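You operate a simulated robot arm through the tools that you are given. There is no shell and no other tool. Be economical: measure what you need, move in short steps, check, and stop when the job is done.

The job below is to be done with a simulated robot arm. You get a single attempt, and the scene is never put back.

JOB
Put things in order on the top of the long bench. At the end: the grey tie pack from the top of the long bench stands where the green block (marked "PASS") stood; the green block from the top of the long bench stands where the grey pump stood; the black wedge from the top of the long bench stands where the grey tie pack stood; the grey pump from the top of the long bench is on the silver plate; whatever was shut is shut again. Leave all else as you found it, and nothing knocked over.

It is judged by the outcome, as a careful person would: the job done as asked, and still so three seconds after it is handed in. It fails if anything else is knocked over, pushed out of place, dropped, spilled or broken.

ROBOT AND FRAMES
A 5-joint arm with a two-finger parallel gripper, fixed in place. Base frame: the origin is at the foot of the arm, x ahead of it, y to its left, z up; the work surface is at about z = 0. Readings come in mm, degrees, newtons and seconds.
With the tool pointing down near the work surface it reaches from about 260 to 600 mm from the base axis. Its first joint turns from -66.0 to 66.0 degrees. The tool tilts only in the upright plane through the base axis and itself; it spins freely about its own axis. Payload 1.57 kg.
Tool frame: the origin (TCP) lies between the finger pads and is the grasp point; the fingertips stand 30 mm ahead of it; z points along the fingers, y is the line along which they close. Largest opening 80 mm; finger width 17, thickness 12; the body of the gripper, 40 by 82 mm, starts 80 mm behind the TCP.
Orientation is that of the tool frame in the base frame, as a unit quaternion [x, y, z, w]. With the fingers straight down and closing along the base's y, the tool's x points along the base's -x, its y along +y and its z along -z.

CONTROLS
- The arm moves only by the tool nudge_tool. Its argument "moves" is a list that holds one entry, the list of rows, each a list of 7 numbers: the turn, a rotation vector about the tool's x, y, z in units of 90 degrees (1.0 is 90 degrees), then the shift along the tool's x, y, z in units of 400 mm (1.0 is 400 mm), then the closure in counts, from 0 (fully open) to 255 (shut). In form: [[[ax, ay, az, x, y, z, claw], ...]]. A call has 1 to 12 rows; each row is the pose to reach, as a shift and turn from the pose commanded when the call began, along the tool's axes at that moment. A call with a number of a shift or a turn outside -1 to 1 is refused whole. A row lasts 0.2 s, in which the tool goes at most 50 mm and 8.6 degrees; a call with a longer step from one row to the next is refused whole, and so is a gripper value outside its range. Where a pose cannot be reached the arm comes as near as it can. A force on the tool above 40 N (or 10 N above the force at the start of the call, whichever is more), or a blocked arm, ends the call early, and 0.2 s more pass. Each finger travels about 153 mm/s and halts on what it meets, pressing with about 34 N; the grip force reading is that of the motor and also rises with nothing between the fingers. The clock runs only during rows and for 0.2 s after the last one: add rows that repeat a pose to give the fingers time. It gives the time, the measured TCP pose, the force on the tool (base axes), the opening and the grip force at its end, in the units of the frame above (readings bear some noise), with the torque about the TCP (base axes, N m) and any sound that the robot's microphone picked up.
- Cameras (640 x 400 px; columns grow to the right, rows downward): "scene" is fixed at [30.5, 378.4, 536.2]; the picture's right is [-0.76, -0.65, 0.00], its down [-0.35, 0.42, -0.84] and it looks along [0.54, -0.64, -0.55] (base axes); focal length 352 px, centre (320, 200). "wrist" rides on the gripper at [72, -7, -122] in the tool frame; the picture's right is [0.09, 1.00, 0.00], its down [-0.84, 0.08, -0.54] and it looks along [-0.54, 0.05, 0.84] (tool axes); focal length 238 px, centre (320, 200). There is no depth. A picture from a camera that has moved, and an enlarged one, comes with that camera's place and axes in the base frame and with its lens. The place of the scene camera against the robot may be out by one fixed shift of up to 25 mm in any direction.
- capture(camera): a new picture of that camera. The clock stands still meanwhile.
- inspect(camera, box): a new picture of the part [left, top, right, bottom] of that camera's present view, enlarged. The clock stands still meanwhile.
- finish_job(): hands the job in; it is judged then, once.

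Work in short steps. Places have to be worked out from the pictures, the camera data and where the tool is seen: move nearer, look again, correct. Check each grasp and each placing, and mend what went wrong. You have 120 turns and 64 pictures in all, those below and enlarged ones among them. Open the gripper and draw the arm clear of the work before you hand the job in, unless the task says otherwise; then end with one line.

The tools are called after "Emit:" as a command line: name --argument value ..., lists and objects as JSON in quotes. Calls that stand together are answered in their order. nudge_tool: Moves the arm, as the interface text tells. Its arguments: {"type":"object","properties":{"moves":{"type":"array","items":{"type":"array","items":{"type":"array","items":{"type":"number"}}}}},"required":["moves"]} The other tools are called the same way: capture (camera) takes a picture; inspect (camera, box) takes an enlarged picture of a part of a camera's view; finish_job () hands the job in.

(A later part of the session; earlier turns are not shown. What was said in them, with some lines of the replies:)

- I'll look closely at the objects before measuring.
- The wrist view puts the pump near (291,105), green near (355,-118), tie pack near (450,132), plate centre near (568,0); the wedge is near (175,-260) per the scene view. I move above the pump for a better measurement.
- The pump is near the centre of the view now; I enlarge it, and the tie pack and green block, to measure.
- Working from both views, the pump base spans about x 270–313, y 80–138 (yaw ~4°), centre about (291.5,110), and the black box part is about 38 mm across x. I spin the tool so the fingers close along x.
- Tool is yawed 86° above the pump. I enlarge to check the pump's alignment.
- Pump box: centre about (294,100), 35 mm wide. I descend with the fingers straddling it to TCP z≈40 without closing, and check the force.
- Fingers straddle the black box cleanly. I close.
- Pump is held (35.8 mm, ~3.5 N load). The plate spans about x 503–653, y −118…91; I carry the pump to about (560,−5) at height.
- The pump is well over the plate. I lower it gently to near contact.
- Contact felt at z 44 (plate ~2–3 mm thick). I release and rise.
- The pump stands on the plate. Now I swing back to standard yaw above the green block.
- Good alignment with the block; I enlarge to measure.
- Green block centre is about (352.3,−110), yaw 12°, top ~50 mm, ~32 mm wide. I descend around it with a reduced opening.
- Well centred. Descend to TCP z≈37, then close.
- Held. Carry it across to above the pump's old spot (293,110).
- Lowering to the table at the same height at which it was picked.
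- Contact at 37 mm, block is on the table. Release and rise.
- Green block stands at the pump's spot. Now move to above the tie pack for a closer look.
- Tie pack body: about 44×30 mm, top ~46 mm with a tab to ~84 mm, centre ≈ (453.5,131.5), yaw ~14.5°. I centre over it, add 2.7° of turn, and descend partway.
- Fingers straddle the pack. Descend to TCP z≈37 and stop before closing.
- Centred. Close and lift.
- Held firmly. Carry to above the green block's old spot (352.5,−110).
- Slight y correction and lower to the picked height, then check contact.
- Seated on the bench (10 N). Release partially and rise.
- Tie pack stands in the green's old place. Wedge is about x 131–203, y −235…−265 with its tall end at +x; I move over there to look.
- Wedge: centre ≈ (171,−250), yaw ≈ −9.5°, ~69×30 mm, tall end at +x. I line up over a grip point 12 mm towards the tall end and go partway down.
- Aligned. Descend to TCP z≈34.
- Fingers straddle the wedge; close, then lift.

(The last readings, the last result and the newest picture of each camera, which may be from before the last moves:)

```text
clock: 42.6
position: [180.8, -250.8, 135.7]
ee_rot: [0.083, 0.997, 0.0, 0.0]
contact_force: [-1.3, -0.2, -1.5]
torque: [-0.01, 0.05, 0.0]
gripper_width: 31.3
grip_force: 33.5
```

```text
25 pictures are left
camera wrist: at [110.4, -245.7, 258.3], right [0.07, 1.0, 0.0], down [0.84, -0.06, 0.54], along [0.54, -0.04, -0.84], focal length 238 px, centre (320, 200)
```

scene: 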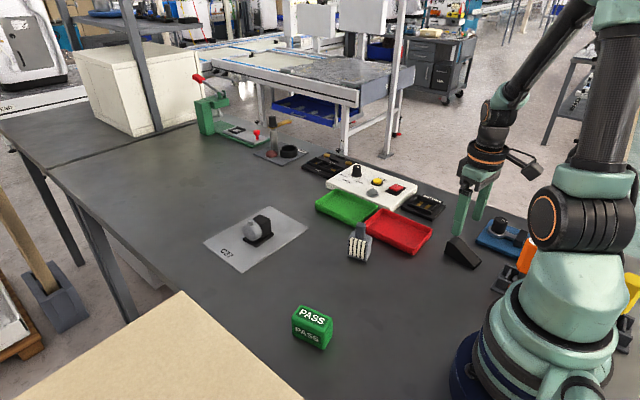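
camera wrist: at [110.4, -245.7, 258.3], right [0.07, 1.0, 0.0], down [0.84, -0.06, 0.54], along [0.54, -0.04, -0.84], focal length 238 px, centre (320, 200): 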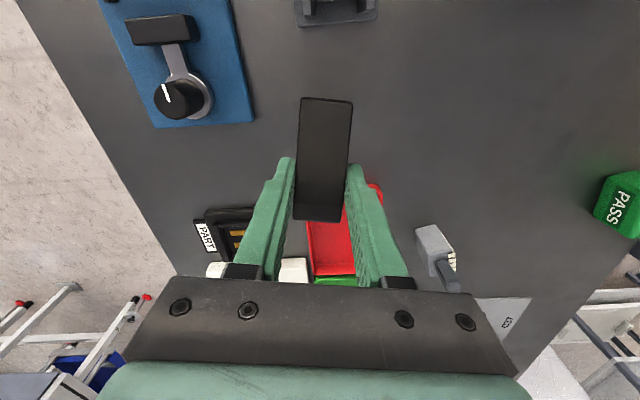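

Wedge held level, its centre ~10.5 mm behind the TCP. I raise it a bit more and carry it in two legs to the tie pack's old spot (453,132), turning it to yaw ~14°.

Emit:
nudge_tool --moves '[[[0, 0, 0, 0, 0, -0.1, 255], [0, 0, 0, -0.03, 0.06, -0.1, 255], [0, 0, 0, -0.08, 0.16, -0.1, 255], [0, 0, 0, -0.13, 0.26, -0.1, 255], [0, 0, 0, -0.18, 0.36, -0.1, 255], [0, 0, 0, -0.23, 0.46, -0.1, 255], [0, 0, 0, -0.28, 0.56, -0.1, 255], [0, 0, 0, -0.3216, 0.6407, -0.1, 255], [0, 0, 0, -0.3216, 0.6407, -0.1, 255]]]'

Emit:
nudge_tool --moves '[[[0, 0, -0.05, -0.04, 0.08, 0, 255], [0, 0, -0.1, -0.085, 0.17, 0, 255], [0, 0, -0.15, -0.13, 0.26, 0, 255], [0, 0, -0.2, -0.175, 0.35, 0, 255], [0, 0, -0.25, -0.2, 0.4, 0.0, 255], [0, 0, -0.267, -0.2144, 0.4271, 0.0, 255], [0, 0, -0.267, -0.2144, 0.4271, 0.0, 255]]]'

Emit:
capture --camera "wrist"

```text
clock: 44.6
position: [350.5, -19.4, 175.5]
ee_rot: [0.083, 0.997, 0.0, 0.0]
contact_force: [-0.8, -0.5, -0.8]
torque: [-0.02, 0.01, -0.01]
gripper_width: 31.1
grip_force: 34.0
```

```text
clock: 46.2
position: [464.9, 134.1, 174.8]
ee_rot: [-0.126, 0.992, 0.001, 0.0]
contact_force: [-0.6, -0.3, -0.4]
torque: [0.01, 0.01, 0.03]
gripper_width: 30.9
grip_force: 33.4
```

```text
24 pictures are left
camera wrist: at [397.0, 109.9, 298.3], right [-0.34, 0.94, 0.0], down [0.79, 0.29, 0.54], along [0.51, 0.18, -0.84], focal length 238 px, centre (320, 200)
```

wrist: 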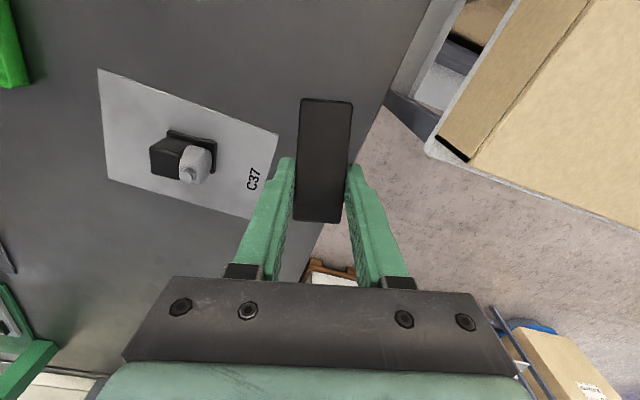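

In position. Lower to the picked height (TCP z≈35).

Emit:
nudge_tool --moves '[[[0, 0, 0, 0.002, 0, 0.08, 255], [0, 0, 0, 0.002, 0, 0.18, 255], [0, 0, 0, 0.002, 0, 0.27, 255], [0, 0, 0, 0.002, 0, 0.32, 255], [0, 0, 0, 0.002, 0, 0.34, 255], [0, 0, 0, 0.002, 0, 0.347, 255], [0, 0, 0, 0.002, 0, 0.35, 255], [0, 0, 0, 0.002, 0, 0.35, 255]]]'

Emit:
capture --camera "wrist"

```text
clock: 48.0
position: [462.4, 133.8, 35.3]
ee_rot: [-0.127, 0.992, 0.0, 0.001]
contact_force: [0.1, 0.4, -1.2]
torque: [0.02, 0.0, 0.01]
gripper_width: 31.0
grip_force: 34.1
```

```text
23 pictures are left
camera wrist: at [396.0, 109.1, 158.3], right [-0.34, 0.94, 0.0], down [0.79, 0.28, 0.54], along [0.51, 0.18, -0.84], focal length 238 px, centre (320, 200)
```

wrist: 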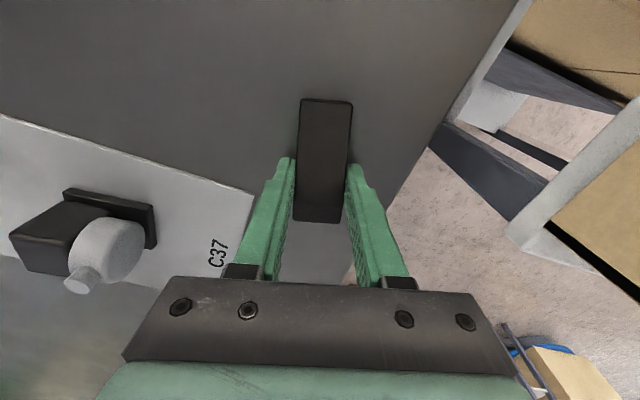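

No contact force yet; I inch down a little until it seats.

Emit:
nudge_tool --moves '[[[0, 0, 0, 0, 0, 0.0015, 255], [0, 0, 0, 0, 0, 0.003, 255], [0, 0, 0, 0, 0, 0.003, 255]]]'

```text
clock: 48.8
position: [463.2, 134.0, 34.6]
ee_rot: [-0.126, 0.992, 0.0, 0.0]
contact_force: [-2.0, -1.8, 5.4]
torque: [-0.09, 0.09, -0.01]
gripper_width: 30.9
grip_force: 33.9
```

Seated. Release and rise clear.

Emit:
nudge_tool --moves '[[[0, 0, 0, 0, 0, 0, 180], [0, 0, 0, 0, 0, 0, 90], [0, 0, 0, 0, 0, 0, 50], [0, 0, 0, 0, 0, 0, 50], [0, 0, 0, 0, 0, -0.08, 50], [0, 0, 0, 0, 0, -0.18, 50], [0, 0, 0, 0, 0, -0.28, 30], [0, 0, 0, 0, 0, -0.38, 0], [0, 0, 0, 0.08, 0, -0.46, 0], [0, 0, 0, 0.16, 0, -0.5, 0], [0, 0, 0, 0.16, 0, -0.5, 0]]]'

Emit:
capture --camera "wrist"

Emit:
capture --camera "scene"

```text
clock: 51.2
position: [401.5, 117.3, 235.5]
ee_rot: [-0.126, 0.992, 0.0, 0.0]
contact_force: [-0.7, 0.8, 0.7]
torque: [0.01, 0.01, -0.01]
gripper_width: 79.9
grip_force: 0.0
```

```text
22 pictures are left
camera wrist: at [334.4, 92.8, 357.1], right [-0.34, 0.94, 0.0], down [0.79, 0.28, 0.54], along [0.51, 0.18, -0.84], focal length 238 px, centre (320, 200)
```

wrist: 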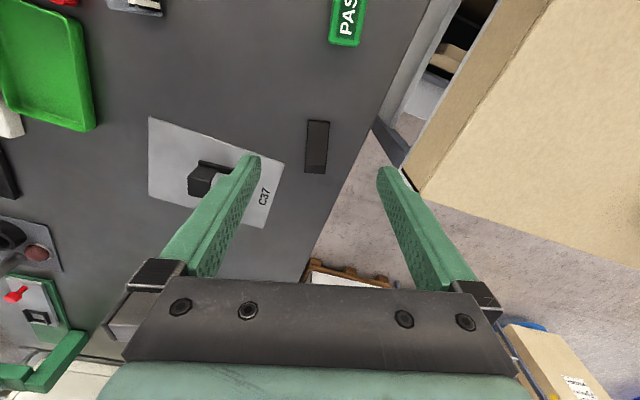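

```text
21 pictures are left
```

scene: 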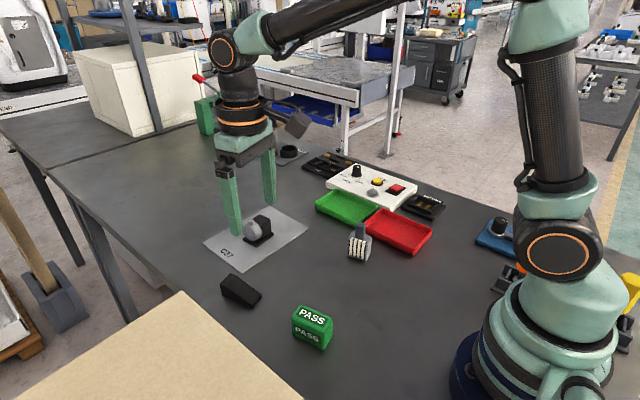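

All four items are in place and upright. I draw the arm back to about its starting pose.

Emit:
nudge_tool --moves '[[[0, 0, 0.05, 0.04, -0.067, -0.04, 0], [0, 0, 0.1, 0.08, -0.134, -0.08, 0], [0, 0, 0.16, 0.119, -0.2015, -0.12, 0], [0, 0, 0.16, 0.119, -0.2015, -0.12, 0]]]'

Emit:
capture --camera "wrist"

Emit:
capture --camera "scene"

```text
clock: 52.2
position: [376.5, 27.4, 282.9]
ee_rot: [0.0, 1.0, 0.0, -0.001]
contact_force: [1.0, -0.2, 0.4]
torque: [0.01, -0.01, -0.05]
gripper_width: 79.9
grip_force: 0.1
```

```text
20 pictures are left
camera wrist: at [304.6, 20.6, 405.1], right [-0.09, 1.0, 0.0], down [0.84, 0.08, 0.54], along [0.54, 0.05, -0.84], focal length 238 px, centre (320, 200)
```

wrist: 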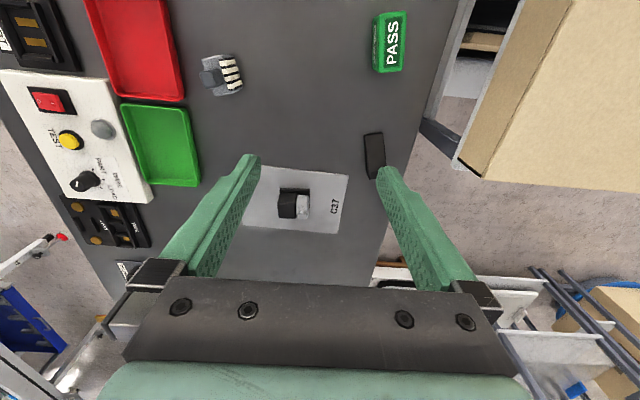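

```text
19 pictures are left
```

scene: 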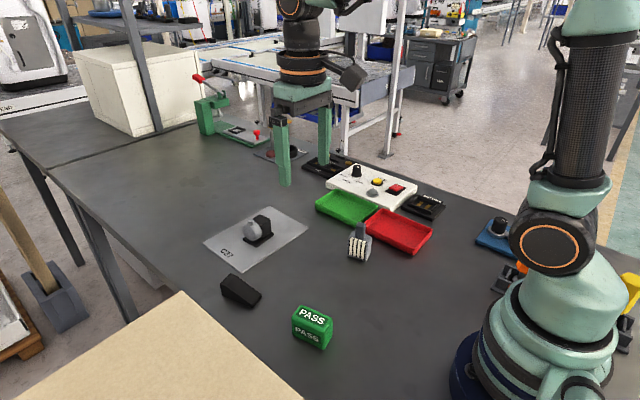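

The final views show every item upright in its place, nothing else moved, the gripper open and the arm clear. I hand the job in.

Emit:
finish_job

```text
The job is handed in.
```

The job is handed in: the pump is on the silver plate, the green block stands at the pump's old spot, the tie pack at the green block's, and the wedge at the tie pack's; nothing was knocked over, nothing had to be opened or shut, and the arm is clear with the gripper open.
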